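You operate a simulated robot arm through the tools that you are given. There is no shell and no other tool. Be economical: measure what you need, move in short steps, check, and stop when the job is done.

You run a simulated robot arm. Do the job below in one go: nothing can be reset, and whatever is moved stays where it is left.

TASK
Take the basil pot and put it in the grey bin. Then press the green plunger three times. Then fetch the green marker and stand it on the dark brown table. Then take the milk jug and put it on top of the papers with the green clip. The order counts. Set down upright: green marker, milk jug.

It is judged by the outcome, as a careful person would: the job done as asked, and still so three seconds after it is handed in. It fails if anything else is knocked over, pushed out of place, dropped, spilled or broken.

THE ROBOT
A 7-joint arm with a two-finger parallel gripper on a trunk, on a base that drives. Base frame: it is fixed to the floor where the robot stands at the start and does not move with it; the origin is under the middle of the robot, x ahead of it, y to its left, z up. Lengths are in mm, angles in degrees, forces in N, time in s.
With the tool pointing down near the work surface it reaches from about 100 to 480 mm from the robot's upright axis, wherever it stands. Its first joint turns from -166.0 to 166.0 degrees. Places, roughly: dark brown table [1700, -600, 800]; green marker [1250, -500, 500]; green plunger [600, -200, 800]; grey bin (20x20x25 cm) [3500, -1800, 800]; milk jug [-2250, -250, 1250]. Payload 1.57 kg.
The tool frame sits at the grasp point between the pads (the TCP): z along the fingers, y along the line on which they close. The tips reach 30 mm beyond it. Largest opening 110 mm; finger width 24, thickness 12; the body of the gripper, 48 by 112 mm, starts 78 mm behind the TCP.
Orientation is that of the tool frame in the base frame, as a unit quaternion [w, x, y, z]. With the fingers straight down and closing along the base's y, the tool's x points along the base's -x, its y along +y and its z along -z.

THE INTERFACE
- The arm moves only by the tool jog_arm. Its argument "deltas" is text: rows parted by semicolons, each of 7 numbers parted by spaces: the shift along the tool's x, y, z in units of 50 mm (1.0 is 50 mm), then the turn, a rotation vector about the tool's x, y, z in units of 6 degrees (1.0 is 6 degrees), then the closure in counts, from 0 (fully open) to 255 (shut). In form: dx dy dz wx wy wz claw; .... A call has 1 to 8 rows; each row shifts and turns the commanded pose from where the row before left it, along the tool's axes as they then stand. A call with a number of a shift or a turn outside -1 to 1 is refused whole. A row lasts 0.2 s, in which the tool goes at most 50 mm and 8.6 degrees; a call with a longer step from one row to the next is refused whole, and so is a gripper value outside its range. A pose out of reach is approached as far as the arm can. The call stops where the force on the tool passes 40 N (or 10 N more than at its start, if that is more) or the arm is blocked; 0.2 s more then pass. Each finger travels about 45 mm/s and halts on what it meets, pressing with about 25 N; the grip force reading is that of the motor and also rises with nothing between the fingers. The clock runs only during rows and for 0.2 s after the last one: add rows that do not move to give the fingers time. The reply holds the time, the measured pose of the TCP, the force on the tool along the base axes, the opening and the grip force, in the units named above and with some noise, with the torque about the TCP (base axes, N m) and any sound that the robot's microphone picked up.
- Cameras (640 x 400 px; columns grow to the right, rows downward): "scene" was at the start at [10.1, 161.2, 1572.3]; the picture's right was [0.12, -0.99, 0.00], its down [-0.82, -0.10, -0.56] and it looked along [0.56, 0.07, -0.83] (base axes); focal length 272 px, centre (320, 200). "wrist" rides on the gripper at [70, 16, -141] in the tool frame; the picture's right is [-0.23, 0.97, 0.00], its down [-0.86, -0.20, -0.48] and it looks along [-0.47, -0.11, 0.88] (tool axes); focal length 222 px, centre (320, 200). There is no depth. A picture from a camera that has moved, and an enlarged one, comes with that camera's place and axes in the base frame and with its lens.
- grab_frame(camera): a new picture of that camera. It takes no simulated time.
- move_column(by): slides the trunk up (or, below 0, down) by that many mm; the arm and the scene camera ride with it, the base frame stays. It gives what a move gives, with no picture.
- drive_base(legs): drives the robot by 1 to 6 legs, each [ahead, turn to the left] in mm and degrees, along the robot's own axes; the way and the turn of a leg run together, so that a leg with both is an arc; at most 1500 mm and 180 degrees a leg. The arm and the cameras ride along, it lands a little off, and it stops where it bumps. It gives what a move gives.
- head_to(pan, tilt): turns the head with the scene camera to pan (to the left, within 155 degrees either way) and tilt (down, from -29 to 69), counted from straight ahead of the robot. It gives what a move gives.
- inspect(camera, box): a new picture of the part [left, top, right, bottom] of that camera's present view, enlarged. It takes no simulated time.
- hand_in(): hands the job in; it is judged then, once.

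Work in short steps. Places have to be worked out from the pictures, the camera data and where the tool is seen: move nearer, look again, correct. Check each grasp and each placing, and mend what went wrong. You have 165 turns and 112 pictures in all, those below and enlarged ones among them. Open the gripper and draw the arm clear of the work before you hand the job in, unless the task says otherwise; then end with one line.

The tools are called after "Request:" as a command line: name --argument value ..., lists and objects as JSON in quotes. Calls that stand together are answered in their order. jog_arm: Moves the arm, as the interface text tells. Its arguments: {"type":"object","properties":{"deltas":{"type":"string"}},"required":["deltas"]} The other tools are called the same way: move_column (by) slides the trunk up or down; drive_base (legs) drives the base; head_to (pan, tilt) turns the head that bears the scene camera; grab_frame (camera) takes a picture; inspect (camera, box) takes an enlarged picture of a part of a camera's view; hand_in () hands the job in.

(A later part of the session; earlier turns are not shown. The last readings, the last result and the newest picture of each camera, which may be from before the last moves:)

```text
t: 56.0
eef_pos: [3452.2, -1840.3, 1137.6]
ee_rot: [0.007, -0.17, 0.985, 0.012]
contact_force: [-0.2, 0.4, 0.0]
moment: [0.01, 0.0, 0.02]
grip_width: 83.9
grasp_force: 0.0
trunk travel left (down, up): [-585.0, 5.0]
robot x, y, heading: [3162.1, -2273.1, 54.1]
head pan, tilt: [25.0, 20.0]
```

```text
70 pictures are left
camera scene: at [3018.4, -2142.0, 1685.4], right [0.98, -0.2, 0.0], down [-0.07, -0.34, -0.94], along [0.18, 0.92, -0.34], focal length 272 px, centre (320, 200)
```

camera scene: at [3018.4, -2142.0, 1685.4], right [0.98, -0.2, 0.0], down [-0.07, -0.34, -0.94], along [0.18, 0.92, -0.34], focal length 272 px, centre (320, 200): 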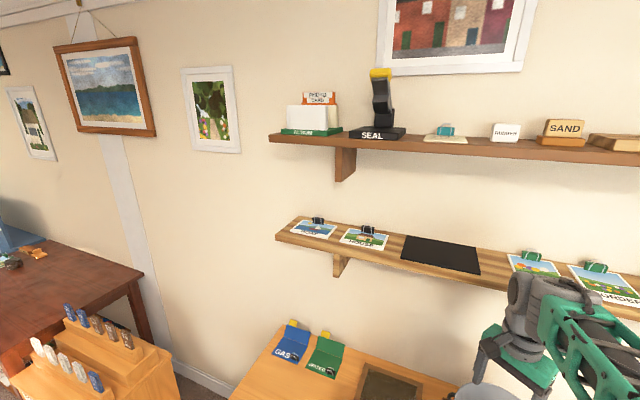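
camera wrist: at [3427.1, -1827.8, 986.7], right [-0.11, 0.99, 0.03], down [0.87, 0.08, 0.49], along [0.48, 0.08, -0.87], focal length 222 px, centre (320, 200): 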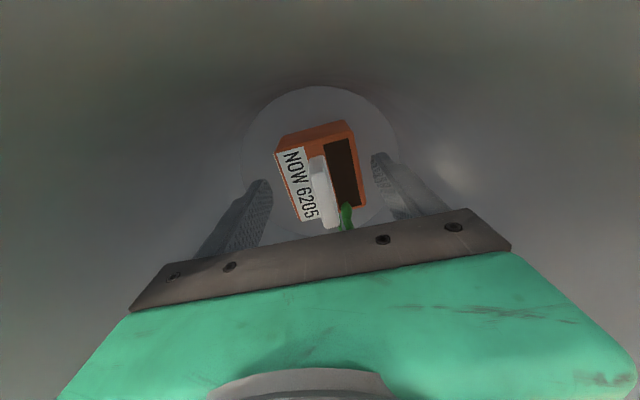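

I enlarge the clipped papers on the shelf.

Request:
inspect --camera "scene" --box '[490, 235, 640, 320]'

Request:
inspect --camera "scene" --box '[270, 60, 640, 280]'

```text
4.27 times, centred on (565, 278) of scene
camera zoom: at [3018.4, -2142.0, 1685.4], right [0.98, -0.2, 0.0], down [-0.07, -0.34, -0.94], along [0.18, 0.92, -0.34], focal length 1159 px, centre (-725, -131)
```

zoom: 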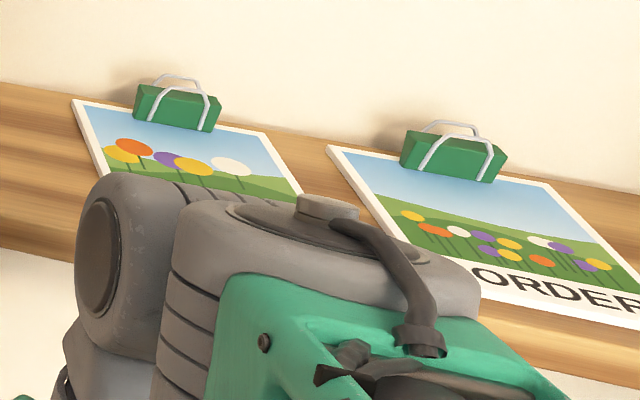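

```text
1.73 times, centred on (455, 170) of scene
camera zoom: at [3018.4, -2142.0, 1685.4], right [0.98, -0.2, 0.0], down [-0.07, -0.34, -0.94], along [0.18, 0.92, -0.34], focal length 470 px, centre (86, 252)
```

zoom: 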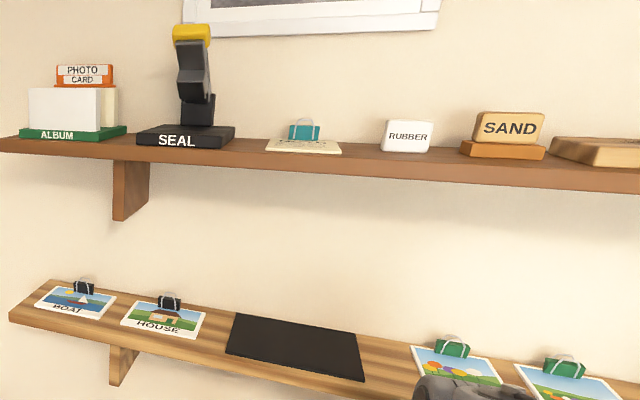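

Basil is done. "Papers with green clip" I'll settle later. Now I back away and reverse along the wall to the blue table for the plunger.

Request:
jog_arm --deltas "0.8 -0.4 0 0 0 0 0; 0.8 -0.4 0 0 0 0 0"

Request:
drive_base --legs '[[-160, 0], [0, -89], [-1500, 0], [-1400, 0]]'

Request:
head_to --pan 55 --tilt 45

Request:
grab_frame --camera "scene"

```text
t: 56.6
eef_pos: [3390.3, -1905.7, 1134.4]
ee_rot: [0.008, -0.169, 0.986, 0.014]
contact_force: [0.9, 0.2, 0.1]
moment: [0.02, -0.01, 0.01]
grip_width: 109.8
grasp_force: 0.1
trunk travel left (down, up): [-585.0, 5.0]
robot x, y, heading: [3160.6, -2275.4, 53.5]
head pan, tilt: [25.0, 20.0]
```

```text
t: 75.5
eef_pos: [985.5, -990.7, 1134.3]
ee_rot: [0.014, 0.551, 0.834, 0.003]
contact_force: [0.1, -0.8, -0.3]
moment: [-0.02, -0.02, -0.01]
grip_width: 110.1
grasp_force: 0.1
trunk travel left (down, up): [-585.0, 5.0]
robot x, y, heading: [604.8, -782.0, -32.7]
head pan, tilt: [25.0, 20.0]
```

```text
t: 76.5
eef_pos: [985.0, -990.8, 1135.0]
ee_rot: [0.013, 0.552, 0.833, 0.004]
contact_force: [0.2, -1.0, -0.2]
moment: [-0.01, -0.02, 0.04]
grip_width: 110.2
grasp_force: 0.1
trunk travel left (down, up): [-585.0, 5.0]
robot x, y, heading: [605.6, -778.5, -32.4]
head pan, tilt: [55.0, 45.0]
```

```text
67 pictures are left
camera scene: at [711.1, -591.8, 1646.8], right [0.38, -0.93, 0.0], down [-0.65, -0.27, -0.71], along [0.66, 0.27, -0.71], focal length 272 px, centre (320, 200)
```

scene: 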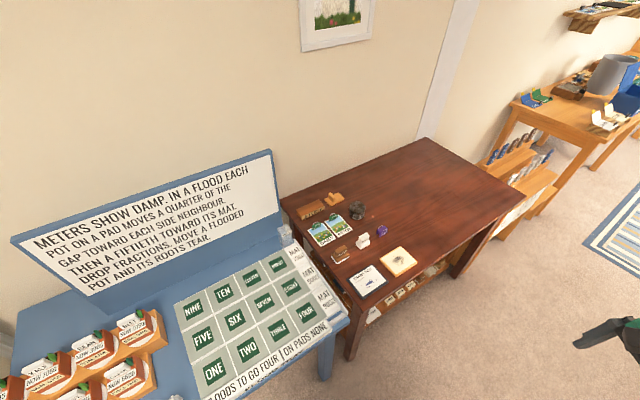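

The room is clear now. I reposition closer to the plunger at the blue table's front edge.

Request:
drive_base --legs '[[0, -25], [-310, 0], [0, 22]]'

Request:
head_to --pan 60 --tilt 60

Request:
grab_frame --camera "scene"

```text
t: 81.0
eef_pos: [809.9, -747.2, 1135.1]
ee_rot: [0.014, 0.571, 0.821, 0.004]
contact_force: [0.3, 0.0, -0.1]
moment: [0.0, 0.02, 0.03]
grip_width: 109.9
grasp_force: 0.1
trunk travel left (down, up): [-585.0, 5.0]
robot x, y, heading: [436.8, -525.4, -35.4]
head pan, tilt: [55.0, 45.0]
```

```text
t: 81.8
eef_pos: [810.4, -747.6, 1134.8]
ee_rot: [0.014, 0.571, 0.821, 0.005]
contact_force: [0.0, 0.8, -0.1]
moment: [0.0, -0.01, -0.02]
grip_width: 109.6
grasp_force: 0.0
trunk travel left (down, up): [-585.0, 5.0]
robot x, y, heading: [437.6, -523.4, -35.3]
head pan, tilt: [60.0, 60.0]
```

```text
66 pictures are left
camera scene: at [538.1, -336.4, 1627.3], right [0.42, -0.91, 0.0], down [-0.79, -0.36, -0.5], along [0.45, 0.21, -0.87], focal length 272 px, centre (320, 200)
```

scene: 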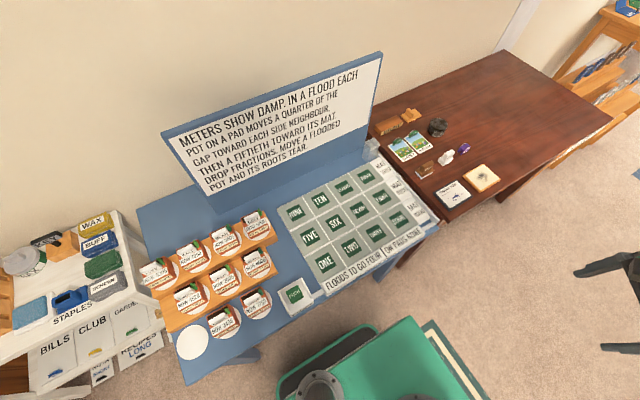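

Plunger judged at (646, −202, ~790). I swing the arm round to the left in an arc at the present height, closing the fingers.

Request:
jog_arm --deltas "0.6 0.67 0 0 0 -1 255; 0.6 0.67 0 0 0 -1 255; 0.6 0.67 0 0 0 -1 255; 0.6 0.67 0 0 0 -1 255; 0.6 0.67 0 0 0 -1 255; 0.6 0.67 0 0 0 -1 255; 0.6 0.67 0 0 0 -1 255; 0 0 0 0 0 0 255"

Request:
jog_arm --deltas "0.6 0.67 0 0 0 -1 255; 0.6 0.67 0 0 0 -1 255; 0.6 0.67 0 0 0 -1 255; 0.6 0.67 0 0 0 -1 255; 0.6 0.67 0 0 0 -1 255; 0.6 0.67 0 0 0 -1 255; 0.6 0.67 0 0 0 -1 255; 0 0 0 0 0 0 255"

```text
t: 83.6
eef_pos: [861.5, -444.1, 1131.2]
ee_rot: [0.016, 0.238, 0.971, -0.001]
contact_force: [0.3, -0.4, 0.6]
moment: [0.0, -0.01, -0.01]
grip_width: 0.0
grasp_force: 21.1
trunk travel left (down, up): [-585.0, 5.0]
robot x, y, heading: [440.6, -527.4, -35.5]
head pan, tilt: [60.0, 60.0]
```

```text
t: 85.4
eef_pos: [698.6, -182.9, 1125.5]
ee_rot: [0.015, -0.126, 0.992, -0.006]
contact_force: [0.1, 0.0, 0.1]
moment: [0.02, -0.03, 0.0]
grip_width: 0.2
grasp_force: 21.7
trunk travel left (down, up): [-585.0, 5.0]
robot x, y, heading: [438.7, -523.5, -35.4]
head pan, tilt: [60.0, 60.0]
```

Swing worked. Now move over the plunger and descend to z≈920 for a closer look.

Request:
jog_arm --deltas "0.56 -0.05 0 0 0 0 255; 0.56 -0.05 0 0 0 0 255; 0 0 0.9 0 0 0 255; 0 0 0.9 0 0 0 255; 0 0 0.9 0 0 0 255; 0 0 0.9 0 0 0 255; 0 0 0 0 0 0 255"

Request:
grab_frame --camera "wrist"

Request:
inspect --camera "scene" --box '[200, 210, 360, 340]'

```text
t: 87.0
eef_pos: [649.8, -205.1, 945.7]
ee_rot: [0.014, -0.126, 0.992, -0.006]
contact_force: [-0.1, -0.1, 0.7]
moment: [-0.03, 0.0, 0.01]
grip_width: 0.0
grasp_force: 21.6
trunk travel left (down, up): [-585.0, 5.0]
robot x, y, heading: [439.3, -521.6, -35.3]
head pan, tilt: [60.0, 60.0]
```

```text
65 pictures are left
camera wrist: at [573.8, -204.2, 1084.4], right [-0.02, 1.0, -0.01], down [0.86, 0.02, 0.5], along [0.5, 0.0, -0.86], focal length 222 px, centre (320, 200)
```

wrist: 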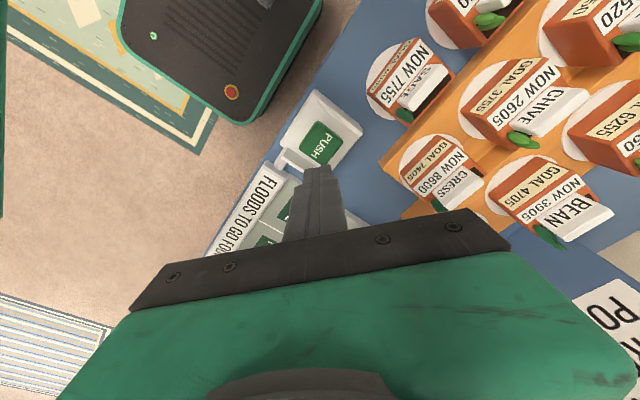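

```text
3.08 times, centred on (280, 275) of scene
camera zoom: at [538.1, -336.4, 1627.3], right [0.42, -0.91, 0.0], down [-0.79, -0.36, -0.5], along [0.45, 0.21, -0.87], focal length 836 px, centre (443, -31)
```

zoom: 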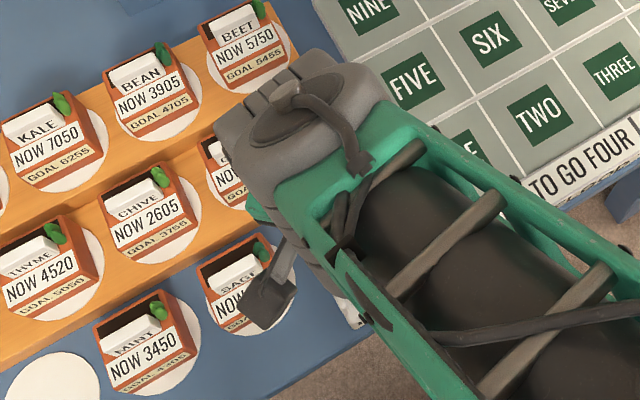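

Combining views, the button is near (645, −210) with its top around z 830. I correct 9 mm and come to tip height ~865.

Request:
jog_arm --deltas "0.18 -0.04 0 0 0 0 255; 0 0 0.5 0 0 0 255; 0 0 0.5 0 0 0 255; 0 0 0 0 0 0 255"

Request:
inspect --camera "wrist" --box '[200, 60, 440, 240]'

```text
t: 88.0
eef_pos: [642.5, -209.8, 895.6]
ee_rot: [0.013, -0.125, 0.992, -0.007]
contact_force: [0.0, -0.4, -0.1]
moment: [-0.01, 0.01, 0.02]
grip_width: 0.1
grasp_force: 21.1
trunk travel left (down, up): [-585.0, 5.0]
robot x, y, heading: [438.4, -525.2, -35.1]
head pan, tilt: [60.0, 60.0]
```

```text
2.22 times, centred on (320, 150) of wrist
camera zoom: at [567.5, -208.9, 1033.4], right [-0.02, 1.0, -0.01], down [0.86, 0.02, 0.5], along [0.5, 0.0, -0.86], focal length 494 px, centre (320, 311)
```

zoom: 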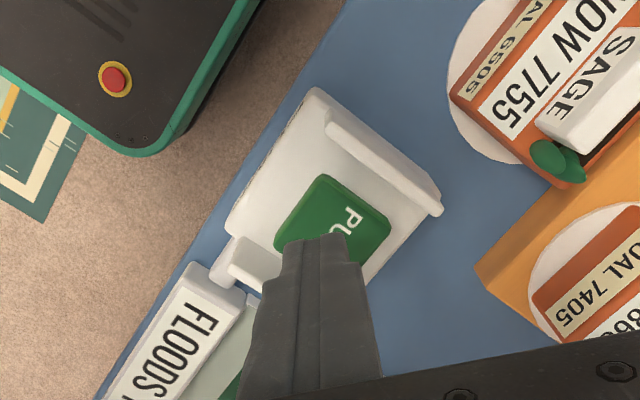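

Tip is over the button; a 5 mm shift, then I press down gently in small rows watching for force and sound.

Request:
jog_arm --deltas "0 0.1 0 0 0 0 255; 0 0 0.3 0 0 0 255; 0 0 0.1 0 0 0 255; 0 0 0.1 0 0 0 255; 0 0 0.1 0 0 0 255; 0 0 0.1 0 0 0 255; 0 0 0.1 0 0 0 255"

Request:
inspect --camera "wrist" --box '[200, 60, 440, 240]'

```text
t: 89.6
eef_pos: [643.3, -204.5, 854.8]
ee_rot: [0.014, -0.126, 0.992, -0.006]
contact_force: [0.0, 0.6, 1.9]
moment: [0.04, 0.03, 0.06]
grip_width: 0.1
grasp_force: 21.2
trunk travel left (down, up): [-585.0, 5.0]
robot x, y, heading: [438.9, -528.0, -35.2]
head pan, tilt: [60.0, 60.0]
```

```text
2.22 times, centred on (320, 150) of wrist
camera zoom: at [568.0, -203.6, 993.1], right [-0.02, 1.0, -0.01], down [0.86, 0.02, 0.5], along [0.5, 0.0, -0.86], focal length 494 px, centre (320, 311)
```

zoom: 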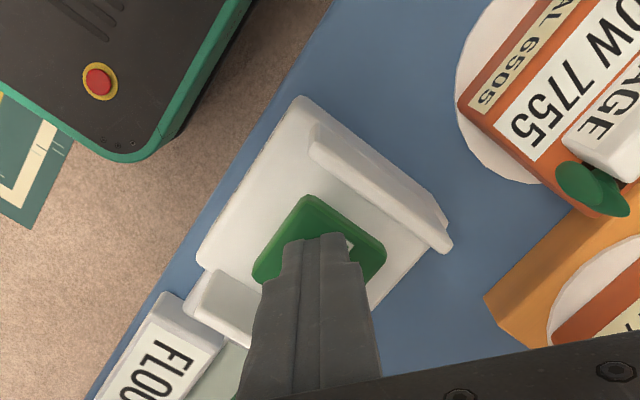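

Tip is centred, force just rising at tip z≈825. I continue in 3 mm rows.

Request:
jog_arm --deltas "0 0 0.06 0 0 0 255; 0 0 0.06 0 0 0 255; 0 0 0.06 0 0 0 255; 0 0 0 0 0 0 255"

```text
t: 90.6
eef_pos: [643.8, -203.7, 846.9]
ee_rot: [0.014, -0.126, 0.992, -0.005]
contact_force: [-0.5, -3.7, 11.1]
moment: [-0.11, 0.11, 0.05]
grip_width: 0.3
grasp_force: 21.7
trunk travel left (down, up): [-585.0, 5.0]
robot x, y, heading: [438.5, -526.8, -35.1]
head pan, tilt: [60.0, 60.0]
heard: click
```

A click: press one. I lift 22 mm to let it spring back, then press to the same depth again.

Request:
jog_arm --deltas "0 0 -0.22 0 0 0 255; 0 0 -0.22 0 0 0 255; 0 0 0 0 0 0 255; 0 0 0 0 0 0 255"

Request:
grab_frame --camera "wrist"

```text
t: 91.6
eef_pos: [642.0, -203.6, 868.9]
ee_rot: [0.014, -0.126, 0.992, -0.006]
contact_force: [0.8, 0.4, 0.4]
moment: [-0.02, -0.01, 0.01]
grip_width: 0.0
grasp_force: 21.5
trunk travel left (down, up): [-585.0, 5.0]
robot x, y, heading: [439.6, -524.3, -35.0]
head pan, tilt: [60.0, 60.0]
```

```text
61 pictures are left
camera wrist: at [566.8, -203.5, 1005.6], right [-0.02, 1.0, -0.01], down [0.86, 0.03, 0.5], along [0.5, 0.0, -0.86], focal length 222 px, centre (320, 200)
```

wrist: 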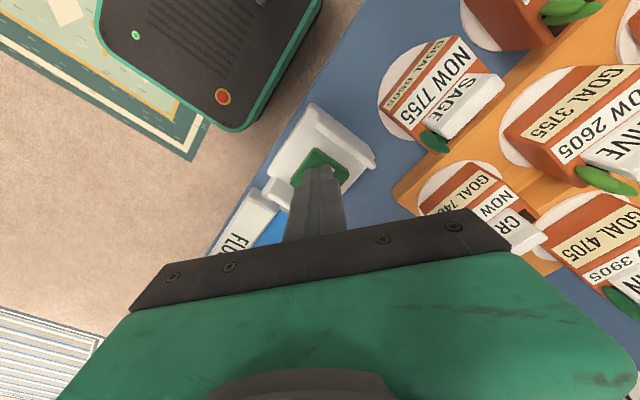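

It sprang back. Second press to the same depth.

Request:
jog_arm --deltas "0 0 0.2 0 0 0 255; 0 0 0.06 0 0 0 255; 0 0 0.06 0 0 0 255; 0 0 0.06 0 0 0 255; 0 0 0.06 0 0 0 255; 0 0 0 0 0 0 255"

```text
t: 93.0
eef_pos: [642.6, -204.2, 846.5]
ee_rot: [0.014, -0.126, 0.992, -0.007]
contact_force: [-2.0, -1.0, 9.3]
moment: [-0.05, 0.12, 0.03]
grip_width: 0.0
grasp_force: 21.8
trunk travel left (down, up): [-585.0, 5.0]
robot x, y, heading: [435.3, -525.4, -35.3]
head pan, tilt: [60.0, 60.0]
heard: click
```

Second click. Lift, and press the third time.

Request:
jog_arm --deltas "0 0 -0.22 0 0 0 255; 0 0 -0.22 0 0 0 255; 0 0 0 0 0 0 255; 0 0 0 0 0 0 255"

Request:
jog_arm --deltas "0 0 0.2 0 0 0 255; 0 0 0.06 0 0 0 255; 0 0 0.06 0 0 0 255; 0 0 0.06 0 0 0 255; 0 0 0.06 0 0 0 255; 0 0 0 0 0 0 255"

```text
t: 94.0
eef_pos: [641.1, -204.1, 867.7]
ee_rot: [0.014, -0.126, 0.992, -0.007]
contact_force: [0.5, 0.3, 0.3]
moment: [-0.01, 0.0, 0.03]
grip_width: 0.0
grasp_force: 21.3
trunk travel left (down, up): [-585.0, 5.0]
robot x, y, heading: [440.4, -521.4, -35.4]
head pan, tilt: [60.0, 60.0]
```

```text
t: 95.4
eef_pos: [642.3, -204.1, 846.5]
ee_rot: [0.014, -0.126, 0.992, -0.006]
contact_force: [-2.8, -1.5, 10.3]
moment: [-0.1, 0.24, 0.04]
grip_width: 0.2
grasp_force: 21.3
trunk travel left (down, up): [-585.0, 5.0]
robot x, y, heading: [439.3, -522.8, -35.3]
head pan, tilt: [60.0, 60.0]
heard: click
```

Three clicks done. I raise the arm well clear, then look toward the brown table and the lower shelf for the marker.

Request:
jog_arm --deltas "0 0 -0.6 0 0 0 0; 0 0 -0.9 0 0 0 0; 0 0 -0.9 0 0 0 0; 0 0 -0.9 0 0 0 0; 0 0 -0.9 0 0 0 0; 0 0 -0.9 0 0 0 0; 0 0 -0.9 0 0 0 0"

Request:
head_to --pan 25 --tilt 45

Request:
grab_frame --camera "scene"

```text
t: 97.0
eef_pos: [631.0, -200.7, 1146.2]
ee_rot: [0.014, -0.126, 0.992, -0.007]
contact_force: [-0.8, 0.2, -0.4]
moment: [-0.02, 0.03, 0.0]
grip_width: 110.0
grasp_force: 0.0
trunk travel left (down, up): [-585.0, 5.0]
robot x, y, heading: [437.4, -525.3, -35.2]
head pan, tilt: [60.0, 60.0]
```

```text
t: 98.0
eef_pos: [631.3, -200.7, 1144.0]
ee_rot: [0.014, -0.126, 0.992, -0.007]
contact_force: [0.1, -0.3, 0.3]
moment: [0.0, -0.01, 0.05]
grip_width: 110.1
grasp_force: 0.0
trunk travel left (down, up): [-585.0, 5.0]
robot x, y, heading: [438.9, -525.8, -35.3]
head pan, tilt: [25.0, 45.0]
```

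```text
60 pictures are left
camera scene: at [557.5, -378.7, 1646.7], right [-0.18, -0.98, 0.0], down [-0.7, 0.13, -0.71], along [0.7, -0.13, -0.71], focal length 272 px, centre (320, 200)
```

scene: 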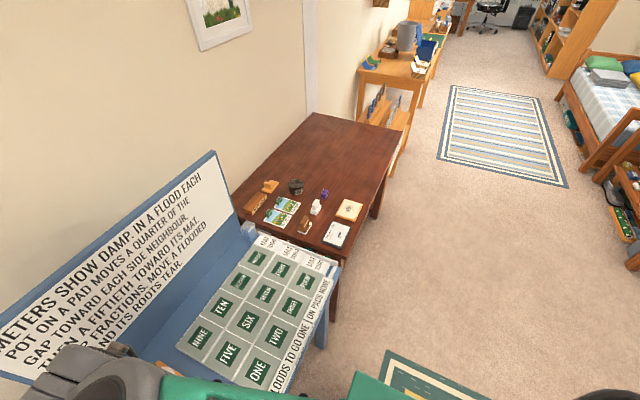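

The board now reads "floods to go ONE", so three presses registered. I drive out to the front of the brown table to look at its lower shelf.

Request:
drive_base --legs '[[0, -35], [600, 0], [0, 60]]'

Request:
move_column --by -350

Request:
head_to --pan 30 --tilt 38

Request:
grab_frame --camera "scene"

```text
t: 105.7
eef_pos: [685.2, -715.8, 1146.1]
ee_rot: [0.015, -0.329, 0.944, -0.003]
contact_force: [-0.1, -1.0, 0.4]
moment: [0.02, 0.01, -0.01]
grip_width: 109.8
grasp_force: 0.0
trunk travel left (down, up): [-585.0, 5.0]
robot x, y, heading: [638.6, -1087.7, -11.4]
head pan, tilt: [25.0, 45.0]
```

```text
t: 109.1
eef_pos: [685.0, -714.4, 795.0]
ee_rot: [0.015, -0.329, 0.944, -0.003]
contact_force: [0.1, 1.2, 0.6]
moment: [0.02, -0.02, 0.0]
grip_width: 110.1
grasp_force: 0.0
trunk travel left (down, up): [-235.0, 355.0]
robot x, y, heading: [640.8, -1086.6, -11.4]
head pan, tilt: [25.0, 45.0]
```

```text
t: 109.8
eef_pos: [685.9, -714.8, 793.6]
ee_rot: [0.015, -0.329, 0.944, -0.003]
contact_force: [0.0, -0.4, -0.8]
moment: [-0.01, -0.01, -0.02]
grip_width: 110.1
grasp_force: 0.0
trunk travel left (down, up): [-235.0, 355.0]
robot x, y, heading: [640.0, -1087.2, -11.4]
head pan, tilt: [30.0, 38.0]
```

```text
59 pictures are left
camera scene: at [692.4, -899.6, 1307.0], right [0.32, -0.95, 0.0], down [-0.58, -0.2, -0.79], along [0.75, 0.25, -0.62], focal length 272 px, centre (320, 200)
```

scene: 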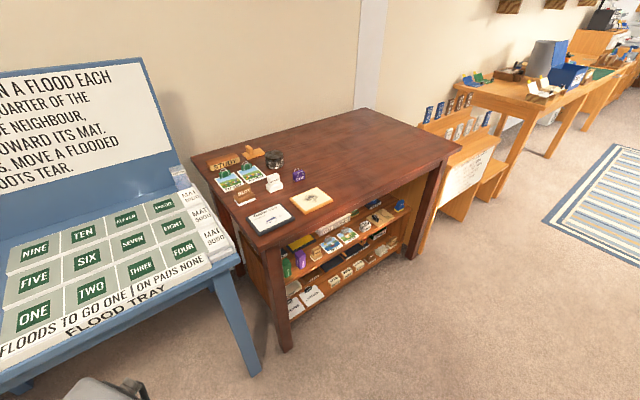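

I enlarge the shelves under the brown table.

Request:
inspect --camera "scene" --box '[260, 180, 430, 310]'

Request:
inspect --camera "scene" --box '[190, 130, 350, 240]'

```text
3.08 times, centred on (345, 245) of scene
camera zoom: at [692.4, -899.6, 1307.0], right [0.32, -0.95, 0.0], down [-0.58, -0.2, -0.79], along [0.75, 0.25, -0.62], focal length 836 px, centre (243, 62)
```

zoom: 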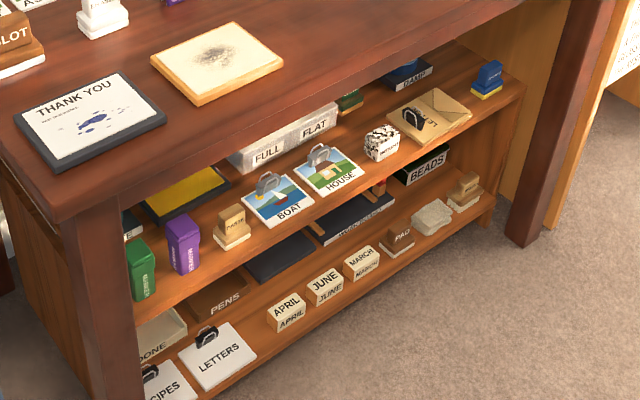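

```text
3.64 times, centred on (270, 185) of scene
camera zoom: at [692.4, -899.6, 1307.0], right [0.32, -0.95, 0.0], down [-0.58, -0.2, -0.79], along [0.75, 0.25, -0.62], focal length 987 px, centre (502, 254)
```

zoom: 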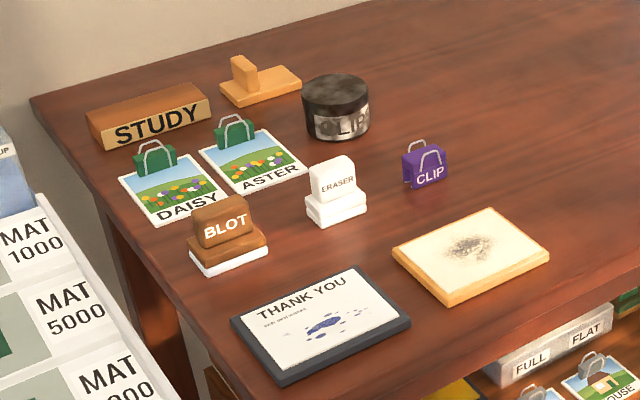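

The green marker stands at the left end of the middle shelf, around (1237, −598, ~520), next to a purple one. I must reach in horizontally. First I swing the arm to the robot's front, away from furniture.

Request:
jog_arm --deltas "-0.58 -0.53 0 0 0 1 0; -0.58 -0.53 0 0 0 1 0; -0.58 -0.53 0 0 0 1 0; -0.58 -0.53 0 0 0 1 0; -0.58 -0.53 0 0 0 1 0; -0.58 -0.53 0 0 0 1 0; -0.58 -0.53 0 0 0 1 0; -0.58 -0.53 0 0 0 1 0"

Request:
jog_arm --deltas "-0.1 -0.9 0 0 0 0 0; -0.1 -0.9 0 0 0 0 0; -0.1 -0.9 0 0 0 0 0; -0.1 -0.9 0 0 0 0 0; -0.1 -0.9 0 0 0 0 0; -0.1 -0.9 0 0 0 0 0"

```text
t: 111.6
eef_pos: [964.1, -846.1, 799.9]
ee_rot: [0.015, 0.084, 0.996, 0.001]
contact_force: [-0.1, -0.3, -0.2]
moment: [-0.02, 0.01, 0.01]
grip_width: 110.1
grasp_force: 0.3
trunk travel left (down, up): [-235.0, 355.0]
robot x, y, heading: [641.9, -1089.8, -11.2]
head pan, tilt: [30.0, 38.0]
```

```text
t: 113.0
eef_pos: [947.7, -1112.0, 799.4]
ee_rot: [0.012, 0.083, 0.996, 0.003]
contact_force: [-0.3, -0.7, -0.3]
moment: [-0.01, 0.0, 0.03]
grip_width: 109.9
grasp_force: 0.0
trunk travel left (down, up): [-235.0, 355.0]
robot x, y, heading: [641.1, -1090.0, -11.6]
head pan, tilt: [30.0, 38.0]
```

Now I tilt the tool from down to horizontal-forward, extending a little meanwhile.

Request:
jog_arm --deltas "-0.3 0 0 0 -1 0 0; -0.3 0 0 0 -1 0 0; -0.3 0 0 0 -1 0 0; -0.3 0 0 0 -1 0 0; -0.2 0 0.2 0 -1 0 0; -0.2 0 0.2 0 -1 0 0; -0.2 0 0.2 0 -1 0 0; 0 0 0 0 0 0 0"

Request:
jog_arm --deltas "0 0 0.3 0 -1 0 0; 0 0 0.3 0 -1 0 0; 0 0 0.3 0 -1 0 0; 0 0 0.3 0 -1 0 0; 0 0 0.2 0 -1 0 0; 0 0 0 0 -1 0 0; 0 0 0 0 -1 0 0; 0 0 0 0 -0.8 0 0"

```text
t: 114.1
eef_pos: [1000.1, -1131.2, 753.3]
ee_rot: [0.153, 0.087, 0.984, -0.026]
contact_force: [-0.5, 0.0, -0.6]
moment: [-0.02, 0.0, 0.0]
grip_width: 109.9
grasp_force: 0.0
trunk travel left (down, up): [-235.0, 355.0]
robot x, y, heading: [640.2, -1089.3, -11.5]
head pan, tilt: [30.0, 38.0]
stopped in row 5: the arm was blocked; the commanded pose is now the measured one
```

```text
t: 115.3
eef_pos: [1000.5, -1151.3, 622.9]
ee_rot: [0.289, 0.089, 0.951, -0.07]
contact_force: [0.0, -0.8, 0.7]
moment: [0.0, -0.02, 0.01]
grip_width: 109.9
grasp_force: 0.0
trunk travel left (down, up): [-235.0, 355.0]
robot x, y, heading: [636.4, -1088.3, -11.5]
head pan, tilt: [30.0, 38.0]
stopped in row 5: the arm was blocked; the commanded pose is now the measured one
```

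The arm got blocked at about 35° tilt, possibly a joint limit. I look at the arm's posture.

Request:
head_to --pan -5 --tilt 50

Request:
grab_frame --camera "scene"

```text
t: 116.3
eef_pos: [999.6, -1153.2, 625.6]
ee_rot: [0.288, 0.089, 0.951, -0.068]
contact_force: [-0.1, -0.9, 0.0]
moment: [-0.03, -0.01, 0.01]
grip_width: 110.1
grasp_force: 0.1
trunk travel left (down, up): [-235.0, 355.0]
robot x, y, heading: [642.9, -1089.9, -11.2]
head pan, tilt: [-5.0, 50.0]
```

```text
56 pictures are left
camera scene: at [695.8, -950.1, 1289.2], right [-0.28, -0.96, 0.0], down [-0.74, 0.22, -0.64], along [0.61, -0.18, -0.77], focal length 272 px, centre (320, 200)
```

scene: 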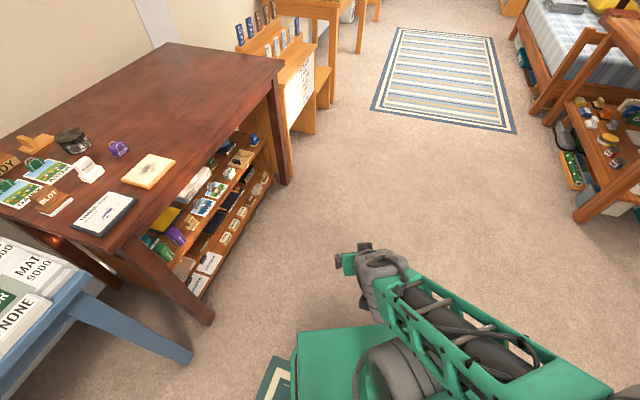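

The elbow is folded tight. I extend forward and up first, then continue the tilt.

Request:
jog_arm --deltas "-0.63 0 0.07 0 0 0 0; -0.63 0 0.07 0 0 0 0; -0.63 0 0.07 0 0 0 0; -0.63 0 0.07 0 0 0 0; 0 0 0 0 -1 0 0; 0 0 0 0 -1 0 0; 0 0 0 0 -1 0 0"

```text
t: 117.9
eef_pos: [1107.5, -1172.1, 694.8]
ee_rot: [0.444, 0.078, 0.889, -0.081]
contact_force: [0.8, 1.1, 0.0]
moment: [-0.03, 0.0, 0.0]
grip_width: 110.1
grasp_force: 0.1
trunk travel left (down, up): [-235.0, 355.0]
robot x, y, heading: [639.5, -1090.9, -11.3]
head pan, tilt: [-5.0, 50.0]
```

Request:
jog_arm --deltas "0 0 0 0 -1 0 0; 0 0 0 0 -1 0 0; 0 0 0 0 -1 0 0; 0 0 0 0 -1 0 0; 0 0 0 0 -1 0 0; 0 0 0 0 -1 0 0; 0 0 0 0 0 0 0"

```text
t: 119.5
eef_pos: [1105.6, -1174.9, 694.0]
ee_rot: [0.687, 0.056, 0.717, -0.104]
contact_force: [-0.9, -0.9, -0.1]
moment: [-0.04, -0.01, -0.02]
grip_width: 109.9
grasp_force: 0.1
out of reach, approached as far as the arm can: row 6
trunk travel left (down, up): [-235.0, 355.0]
robot x, y, heading: [638.7, -1086.5, -11.3]
head pan, tilt: [-5.0, 50.0]
```

Tool is horizontal now. I fix a small roll, lower to z≈560, and drive to face the shelf in front of the marker, keeping outside the table edge.

Request:
jog_arm --deltas "0 0 0 0 0 0.69 0; 0.65 0 0 0 0 0 0; 0.65 0 0 0 0 0 0; 0.65 0 0 0 0 0 0; 0.65 0 0 0 0 0 0; 0 0 0 0 0 0 0"

Request:
drive_base --legs '[[0, 3], [235, 0], [0, 63]]'

Request:
grab_frame --camera "wrist"

Request:
grab_frame --camera "scene"

```text
t: 120.3
eef_pos: [1111.6, -1178.8, 667.1]
ee_rot: [0.678, 0.069, 0.729, -0.066]
contact_force: [0.9, 0.8, -0.2]
moment: [-0.02, 0.0, -0.05]
grip_width: 110.2
grasp_force: 0.1
out of reach, approached as far as the arm can: row 2, 3, 4
trunk travel left (down, up): [-235.0, 355.0]
robot x, y, heading: [639.1, -1086.8, -11.3]
head pan, tilt: [-5.0, 50.0]
stopped in row 4: the arm was blocked; the commanded pose is now the measured one
```

```text
t: 125.2
eef_pos: [1148.2, -731.0, 667.8]
ee_rot: [0.607, -0.336, 0.649, 0.312]
contact_force: [-0.4, 0.0, -0.3]
moment: [-0.01, -0.02, -0.01]
grip_width: 110.2
grasp_force: 0.0
trunk travel left (down, up): [-235.0, 355.0]
robot x, y, heading: [872.2, -1122.6, 54.0]
head pan, tilt: [-5.0, 50.0]
```

```text
55 pictures are left
camera wrist: at [1049.8, -838.5, 607.5], right [-0.78, 0.58, 0.22], down [-0.08, -0.46, 0.89], along [0.61, 0.68, 0.41], focal length 222 px, centre (320, 200)
```

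wrist: 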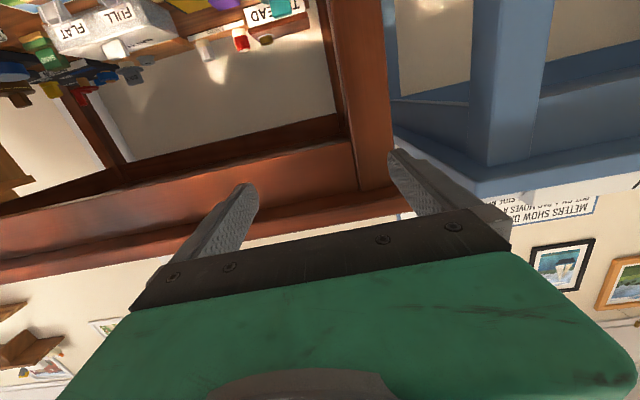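

```text
54 pictures are left
camera scene: at [757.7, -1024.8, 1289.9], right [0.76, -0.65, 0.0], down [-0.5, -0.58, -0.64], along [0.42, 0.49, -0.77], focal length 272 px, centre (320, 200)
```

scene: 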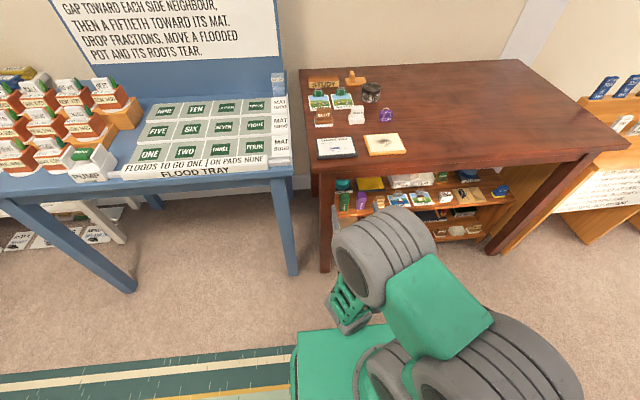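

The marker is near (1240, −602), standing between z≈497 and 570. I lower the trunk so the tool is at z≈545, still outside the shelf, and view again.

Request:
move_column --by -122

Request:
head_to --pan -10 --tilt 35

Request:
grab_frame --camera "wrist"

Request:
inspect --camera "scene" --box '[280, 130, 480, 290]'

```text
t: 126.8
eef_pos: [1147.6, -730.0, 548.0]
ee_rot: [0.607, -0.337, 0.648, 0.313]
contact_force: [0.2, 0.2, -0.1]
moment: [-0.01, 0.02, 0.01]
grip_width: 110.0
grasp_force: 0.1
trunk travel left (down, up): [-113.0, 477.0]
robot x, y, heading: [864.4, -1123.8, 54.3]
head pan, tilt: [-5.0, 50.0]
```

```text
t: 127.5
eef_pos: [1146.7, -729.9, 546.2]
ee_rot: [0.608, -0.336, 0.648, 0.312]
contact_force: [0.1, -0.5, 0.1]
moment: [0.0, -0.01, 0.03]
grip_width: 110.1
grasp_force: 0.1
trunk travel left (down, up): [-113.0, 477.0]
robot x, y, heading: [867.1, -1125.0, 54.2]
head pan, tilt: [-10.0, 35.0]
```

```text
53 pictures are left
camera wrist: at [1049.9, -838.1, 485.8], right [-0.78, 0.58, 0.22], down [-0.08, -0.46, 0.89], along [0.61, 0.68, 0.41], focal length 222 px, centre (320, 200)
```

wrist: 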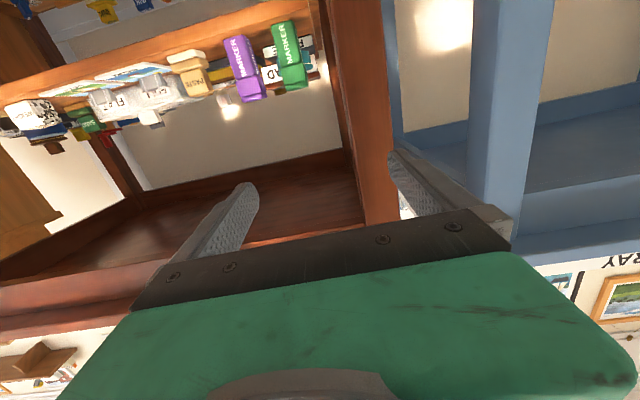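

```text
2.50 times, centred on (380, 210) of scene
camera zoom: at [770.5, -1021.7, 1189.5], right [0.7, -0.72, 0.0], down [-0.41, -0.4, -0.82], along [0.59, 0.57, -0.57], focal length 679 px, centre (170, 175)
```

zoom: 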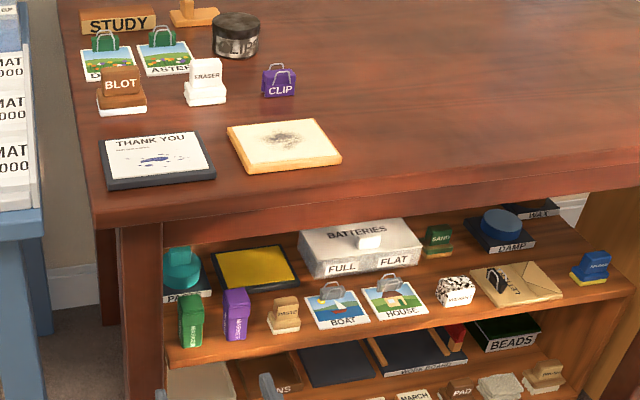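

Triangulating both cameras, the marker is really further in and lower: about (1296, −551), z 387–468. I zoom in on the wrist view to size it and its neighbour.

Request:
inspect --camera "wrist" --box '[180, 0, 420, 150]'

Request:
inspect --camera "scene" --box '[325, 220, 405, 290]'

```text
2.67 times, centred on (300, 75) of wrist
camera zoom: at [1049.9, -838.1, 485.8], right [-0.78, 0.58, 0.22], down [-0.08, -0.46, 0.89], along [0.61, 0.68, 0.41], focal length 592 px, centre (373, 533)
```

zoom: 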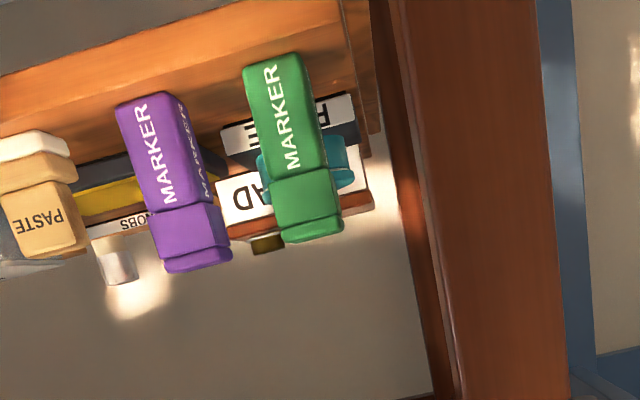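

```text
5.71 times, centred on (365, 255) of scene
camera zoom: at [770.5, -1021.7, 1189.5], right [0.7, -0.72, 0.0], down [-0.41, -0.4, -0.82], along [0.59, 0.57, -0.57], focal length 1552 px, centre (63, -114)
```

zoom: 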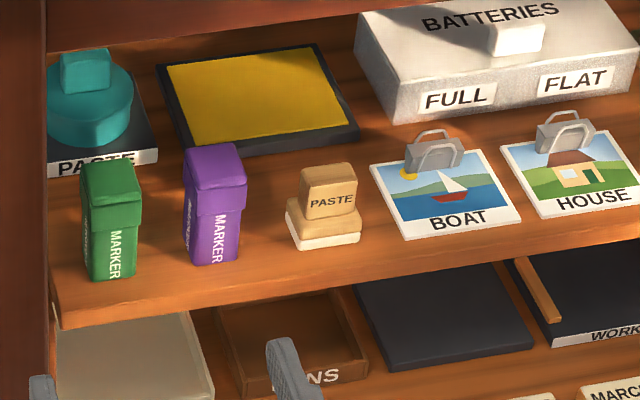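

The marker is ~30 mm wide with ~33 mm to the purple one; the table leg's inner edge is at about 56 mm on the other side, so I'll come in with a slight yaw. Lower the trunk and reposition the base back and to the right.

Request:
move_column --by -110

Request:
drive_base --legs '[[0, -69], [128, 0], [0, 78]]'

Request:
grab_frame --camera "wrist"

Request:
inspect --camera "scene" --box '[240, 160, 480, 340]'

```text
t: 128.9
eef_pos: [1147.6, -729.6, 436.8]
ee_rot: [0.608, -0.336, 0.649, 0.312]
contact_force: [0.7, 0.1, 1.0]
moment: [-0.02, 0.0, -0.01]
grip_width: 110.1
grasp_force: 0.1
trunk travel left (down, up): [-3.0, 587.0]
robot x, y, heading: [868.3, -1125.6, 54.1]
head pan, tilt: [-10.0, 35.0]
```

```text
t: 136.5
eef_pos: [1216.8, -728.5, 437.9]
ee_rot: [0.586, -0.379, 0.625, 0.351]
contact_force: [0.0, -0.5, -1.2]
moment: [0.02, 0.0, -0.01]
grip_width: 110.0
grasp_force: 0.1
trunk travel left (down, up): [-3.0, 587.0]
robot x, y, heading: [995.3, -1155.6, 62.1]
head pan, tilt: [-10.0, 35.0]
```

```text
49 pictures are left
camera wrist: at [1134.0, -848.8, 376.0], right [-0.86, 0.47, 0.22], down [-0.02, -0.46, 0.89], along [0.52, 0.75, 0.41], focal length 222 px, centre (320, 200)
```

wrist: 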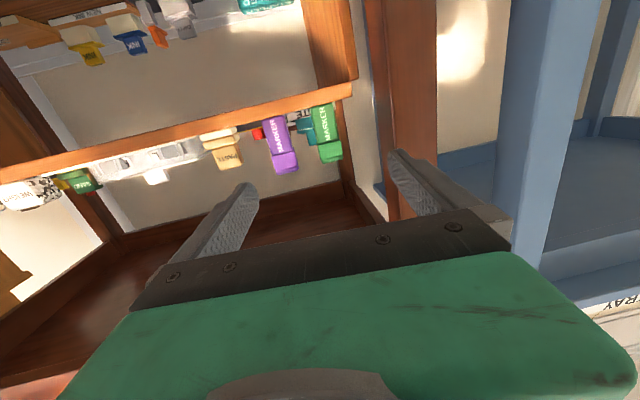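

```text
2.22 times, centred on (360, 250) of scene
camera zoom: at [881.1, -1068.3, 1079.6], right [0.79, -0.62, 0.0], down [-0.35, -0.45, -0.82], along [0.51, 0.64, -0.57], focal length 603 px, centre (231, 89)
```

zoom: 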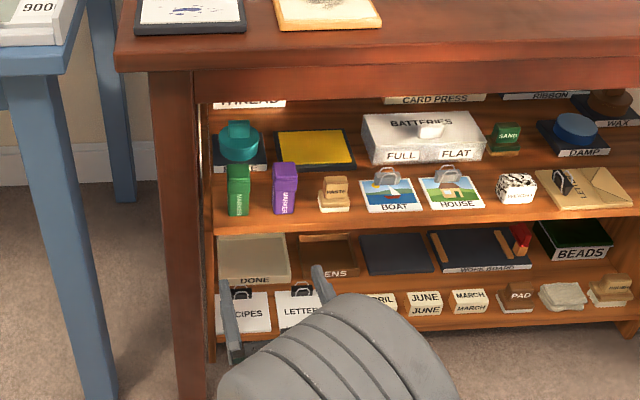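

Marker now fixed at about s-aligned (1297, −562), front face ~185 mm ahead. I preset a 56 mm opening, shift 10 mm left, and drive in 120 mm, then look again.

Request:
jog_arm --deltas "-0.12 0.2 0 0 0 0 125; 0 0 0 0 0 0 125; 0 0 0 0 0 0 125"

Request:
drive_base --legs '[[120, 0]]'

Request:
grab_frame --camera "wrist"

Request:
inspect --camera "scene" --box '[240, 180, 480, 360]'

```text
t: 137.3
eef_pos: [1206.8, -723.8, 443.0]
ee_rot: [0.586, -0.379, 0.624, 0.351]
contact_force: [-0.3, -0.8, -0.1]
moment: [0.01, -0.02, -0.01]
grip_width: 56.1
grasp_force: 0.1
trunk travel left (down, up): [-3.0, 587.0]
robot x, y, heading: [991.9, -1155.2, 62.1]
head pan, tilt: [-10.0, 35.0]
```

```text
t: 138.6
eef_pos: [1265.5, -615.9, 443.3]
ee_rot: [0.587, -0.377, 0.625, 0.35]
contact_force: [0.7, -1.0, -0.2]
moment: [0.01, 0.0, 0.02]
grip_width: 56.3
grasp_force: 0.1
trunk travel left (down, up): [-3.0, 587.0]
robot x, y, heading: [1051.6, -1047.0, 61.9]
head pan, tilt: [-10.0, 35.0]
```

```text
47 pictures are left
camera wrist: at [1183.6, -735.9, 382.1], right [-0.85, 0.47, 0.22], down [-0.03, -0.46, 0.89], along [0.52, 0.75, 0.41], focal length 222 px, centre (320, 200)
```

wrist: 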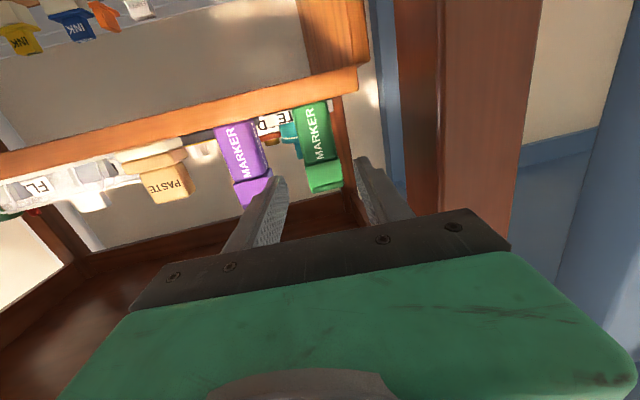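

```text
2.22 times, centred on (360, 270) of scene
camera zoom: at [939.2, -959.7, 1079.6], right [0.79, -0.62, 0.0], down [-0.35, -0.45, -0.82], along [0.51, 0.64, -0.57], focal length 603 px, centre (231, 44)
```

zoom: 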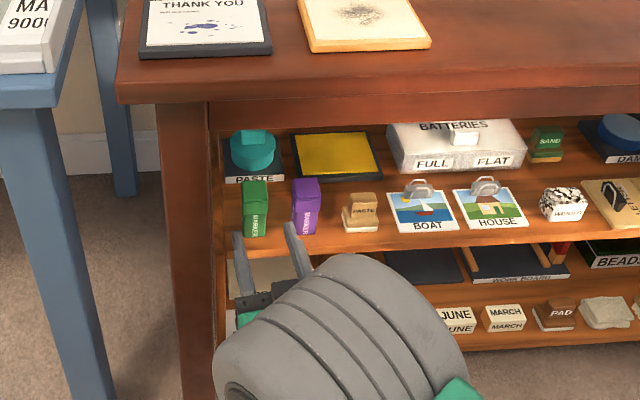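

The fingers straddle the marker's line well. Driving the last 65 mm.

Request:
drive_base --legs '[[65, 0]]'

Request:
grab_frame --camera "wrist"

Request:
inspect --camera "scene" --box '[260, 220, 420, 360]'

```text
t: 139.5
eef_pos: [1296.7, -560.2, 443.8]
ee_rot: [0.587, -0.378, 0.625, 0.35]
contact_force: [-0.2, -1.1, 0.4]
moment: [0.04, -0.03, 0.02]
grip_width: 56.1
grasp_force: 0.0
trunk travel left (down, up): [-3.0, 587.0]
robot x, y, heading: [1079.4, -989.8, 62.0]
head pan, tilt: [-10.0, 35.0]
```

```text
45 pictures are left
camera wrist: at [1213.6, -680.1, 382.1], right [-0.85, 0.47, 0.22], down [-0.03, -0.46, 0.89], along [0.52, 0.75, 0.41], focal length 222 px, centre (320, 200)
```

wrist: 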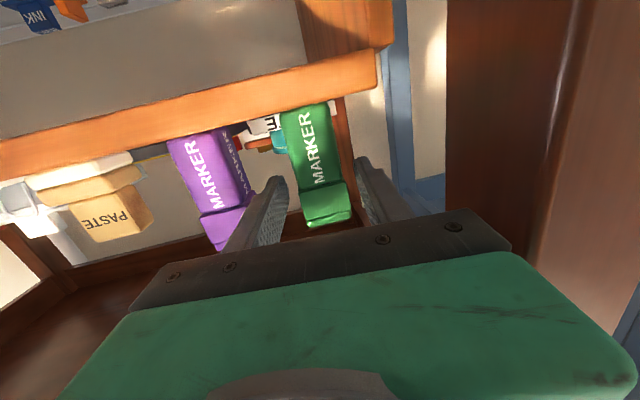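

```text
2.86 times, centred on (340, 290) of scene
camera zoom: at [969.2, -903.8, 1079.6], right [0.79, -0.62, 0.0], down [-0.35, -0.45, -0.82], along [0.51, 0.64, -0.57], focal length 776 px, centre (263, -57)
```

zoom: 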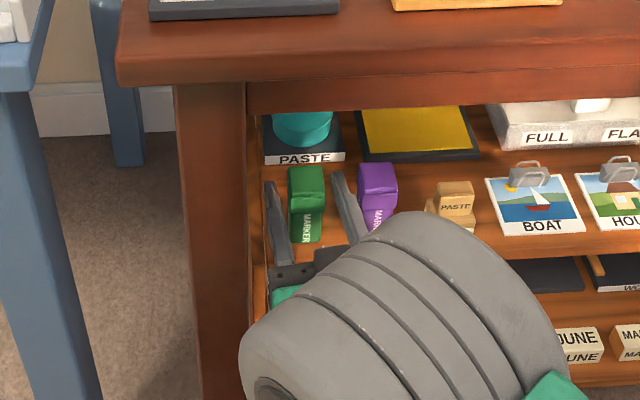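

The marker is between the fingers. I close the gripper.

Request:
jog_arm --deltas "0 0 0 0 0 0 190; 0 0 0 0 0 0 220; 0 0 0 0 0 0 220; 0 0 0 0 0 0 220"

Request:
grab_frame --camera "wrist"

```text
t: 140.5
eef_pos: [1297.2, -560.0, 443.5]
ee_rot: [0.587, -0.378, 0.625, 0.35]
contact_force: [-0.3, 0.6, 0.9]
moment: [-0.02, 0.0, 0.01]
grip_width: 33.1
grasp_force: 24.9
trunk travel left (down, up): [-3.0, 587.0]
robot x, y, heading: [1083.8, -992.5, 61.5]
head pan, tilt: [-10.0, 35.0]
heard: snap
```

```text
43 pictures are left
camera wrist: at [1213.6, -680.1, 382.1], right [-0.85, 0.47, 0.22], down [-0.03, -0.46, 0.89], along [0.52, 0.75, 0.41], focal length 222 px, centre (320, 200)
```

wrist: 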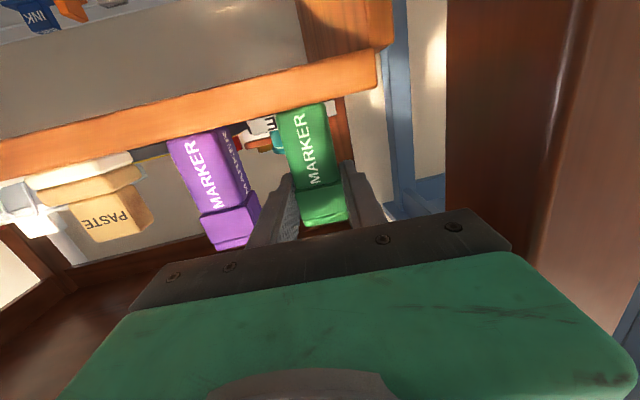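

Gripped at 33 mm (with a "snap" sound; the marker looks whole). I lift by 25 mm with the trunk and check.

Request:
move_column --by 25

Request:
inspect --camera "wrist" --box '[160, 60, 440, 260]'

```text
t: 141.2
eef_pos: [1296.2, -560.1, 467.5]
ee_rot: [0.587, -0.377, 0.625, 0.35]
contact_force: [0.6, -0.2, 0.4]
moment: [-0.03, 0.02, 0.02]
grip_width: 33.1
grasp_force: 25.2
trunk travel left (down, up): [-28.0, 562.0]
robot x, y, heading: [1079.8, -989.6, 61.7]
head pan, tilt: [-10.0, 35.0]
```

```text
2.00 times, centred on (300, 160) of wrist
camera zoom: at [1213.6, -680.1, 407.1], right [-0.85, 0.47, 0.22], down [-0.03, -0.46, 0.89], along [0.52, 0.75, 0.41], focal length 444 px, centre (360, 280)
```

zoom: 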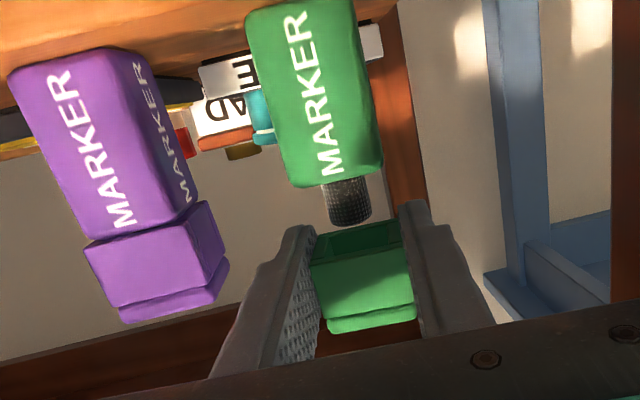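

The cap came off in the gripper: it pulled out cleanly. I lower the trunk the same 25 mm to reseat it, then press lightly.

Request:
move_column --by -25

Request:
inspect --camera "wrist" --box '[160, 60, 440, 260]'

```text
t: 142.0
eef_pos: [1296.3, -560.4, 443.2]
ee_rot: [0.587, -0.378, 0.625, 0.35]
contact_force: [0.4, 0.6, 1.9]
moment: [0.05, 0.01, -0.02]
grip_width: 33.0
grasp_force: 25.3
trunk travel left (down, up): [-3.0, 587.0]
robot x, y, heading: [1079.6, -986.5, 62.1]
head pan, tilt: [-10.0, 35.0]
heard: snap
```

```text
2.00 times, centred on (300, 160) of wrist
camera zoom: at [1213.5, -679.9, 382.2], right [-0.85, 0.47, 0.22], down [-0.03, -0.46, 0.89], along [0.52, 0.75, 0.41], focal length 444 px, centre (360, 280)
```

zoom: 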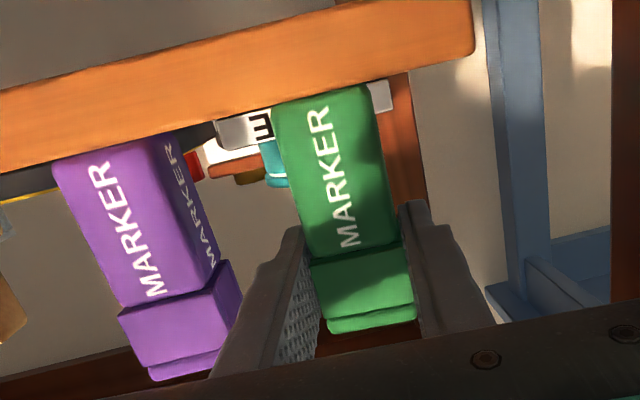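

The snap says the cap is back on. I open, then lower the fingers 20 mm by pitching down a few degrees so they'll grip the barrel beneath the cap.

Request:
jog_arm --deltas "0 0 0 0 0 0 125; 0 0 0 0 0 0 125; 0 0 0 0 0 0 125; 0.13 0 0 0 0.4 0 125; 0.13 0 0 0 0.4 0 125; 0.14 0 0 0 0.4 0 125; 0 0 0 0 0 0 125"

Request:
inspect --camera "wrist" --box '[160, 60, 440, 260]'

```text
t: 143.6
eef_pos: [1295.1, -560.7, 424.1]
ee_rot: [0.546, -0.399, 0.661, 0.326]
contact_force: [0.5, -0.1, 0.0]
moment: [0.02, 0.01, -0.02]
grip_width: 56.3
grasp_force: 0.0
trunk travel left (down, up): [-3.0, 587.0]
robot x, y, heading: [1083.2, -992.1, 61.8]
head pan, tilt: [-10.0, 35.0]
```

```text
2.00 times, centred on (300, 160) of wrist
camera zoom: at [1209.4, -688.0, 380.5], right [-0.84, 0.5, 0.22], down [0.03, -0.36, 0.93], along [0.54, 0.79, 0.29], focal length 444 px, centre (360, 280)
```

zoom: 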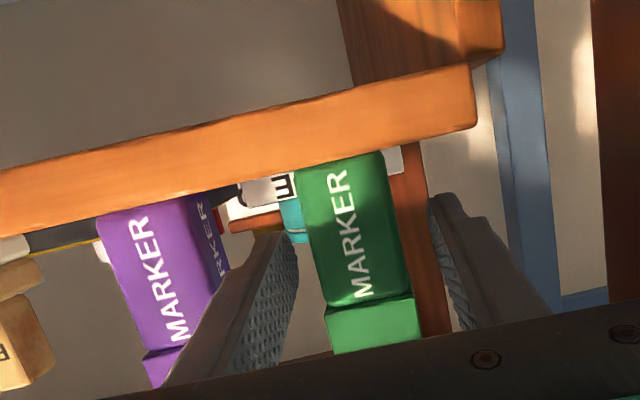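

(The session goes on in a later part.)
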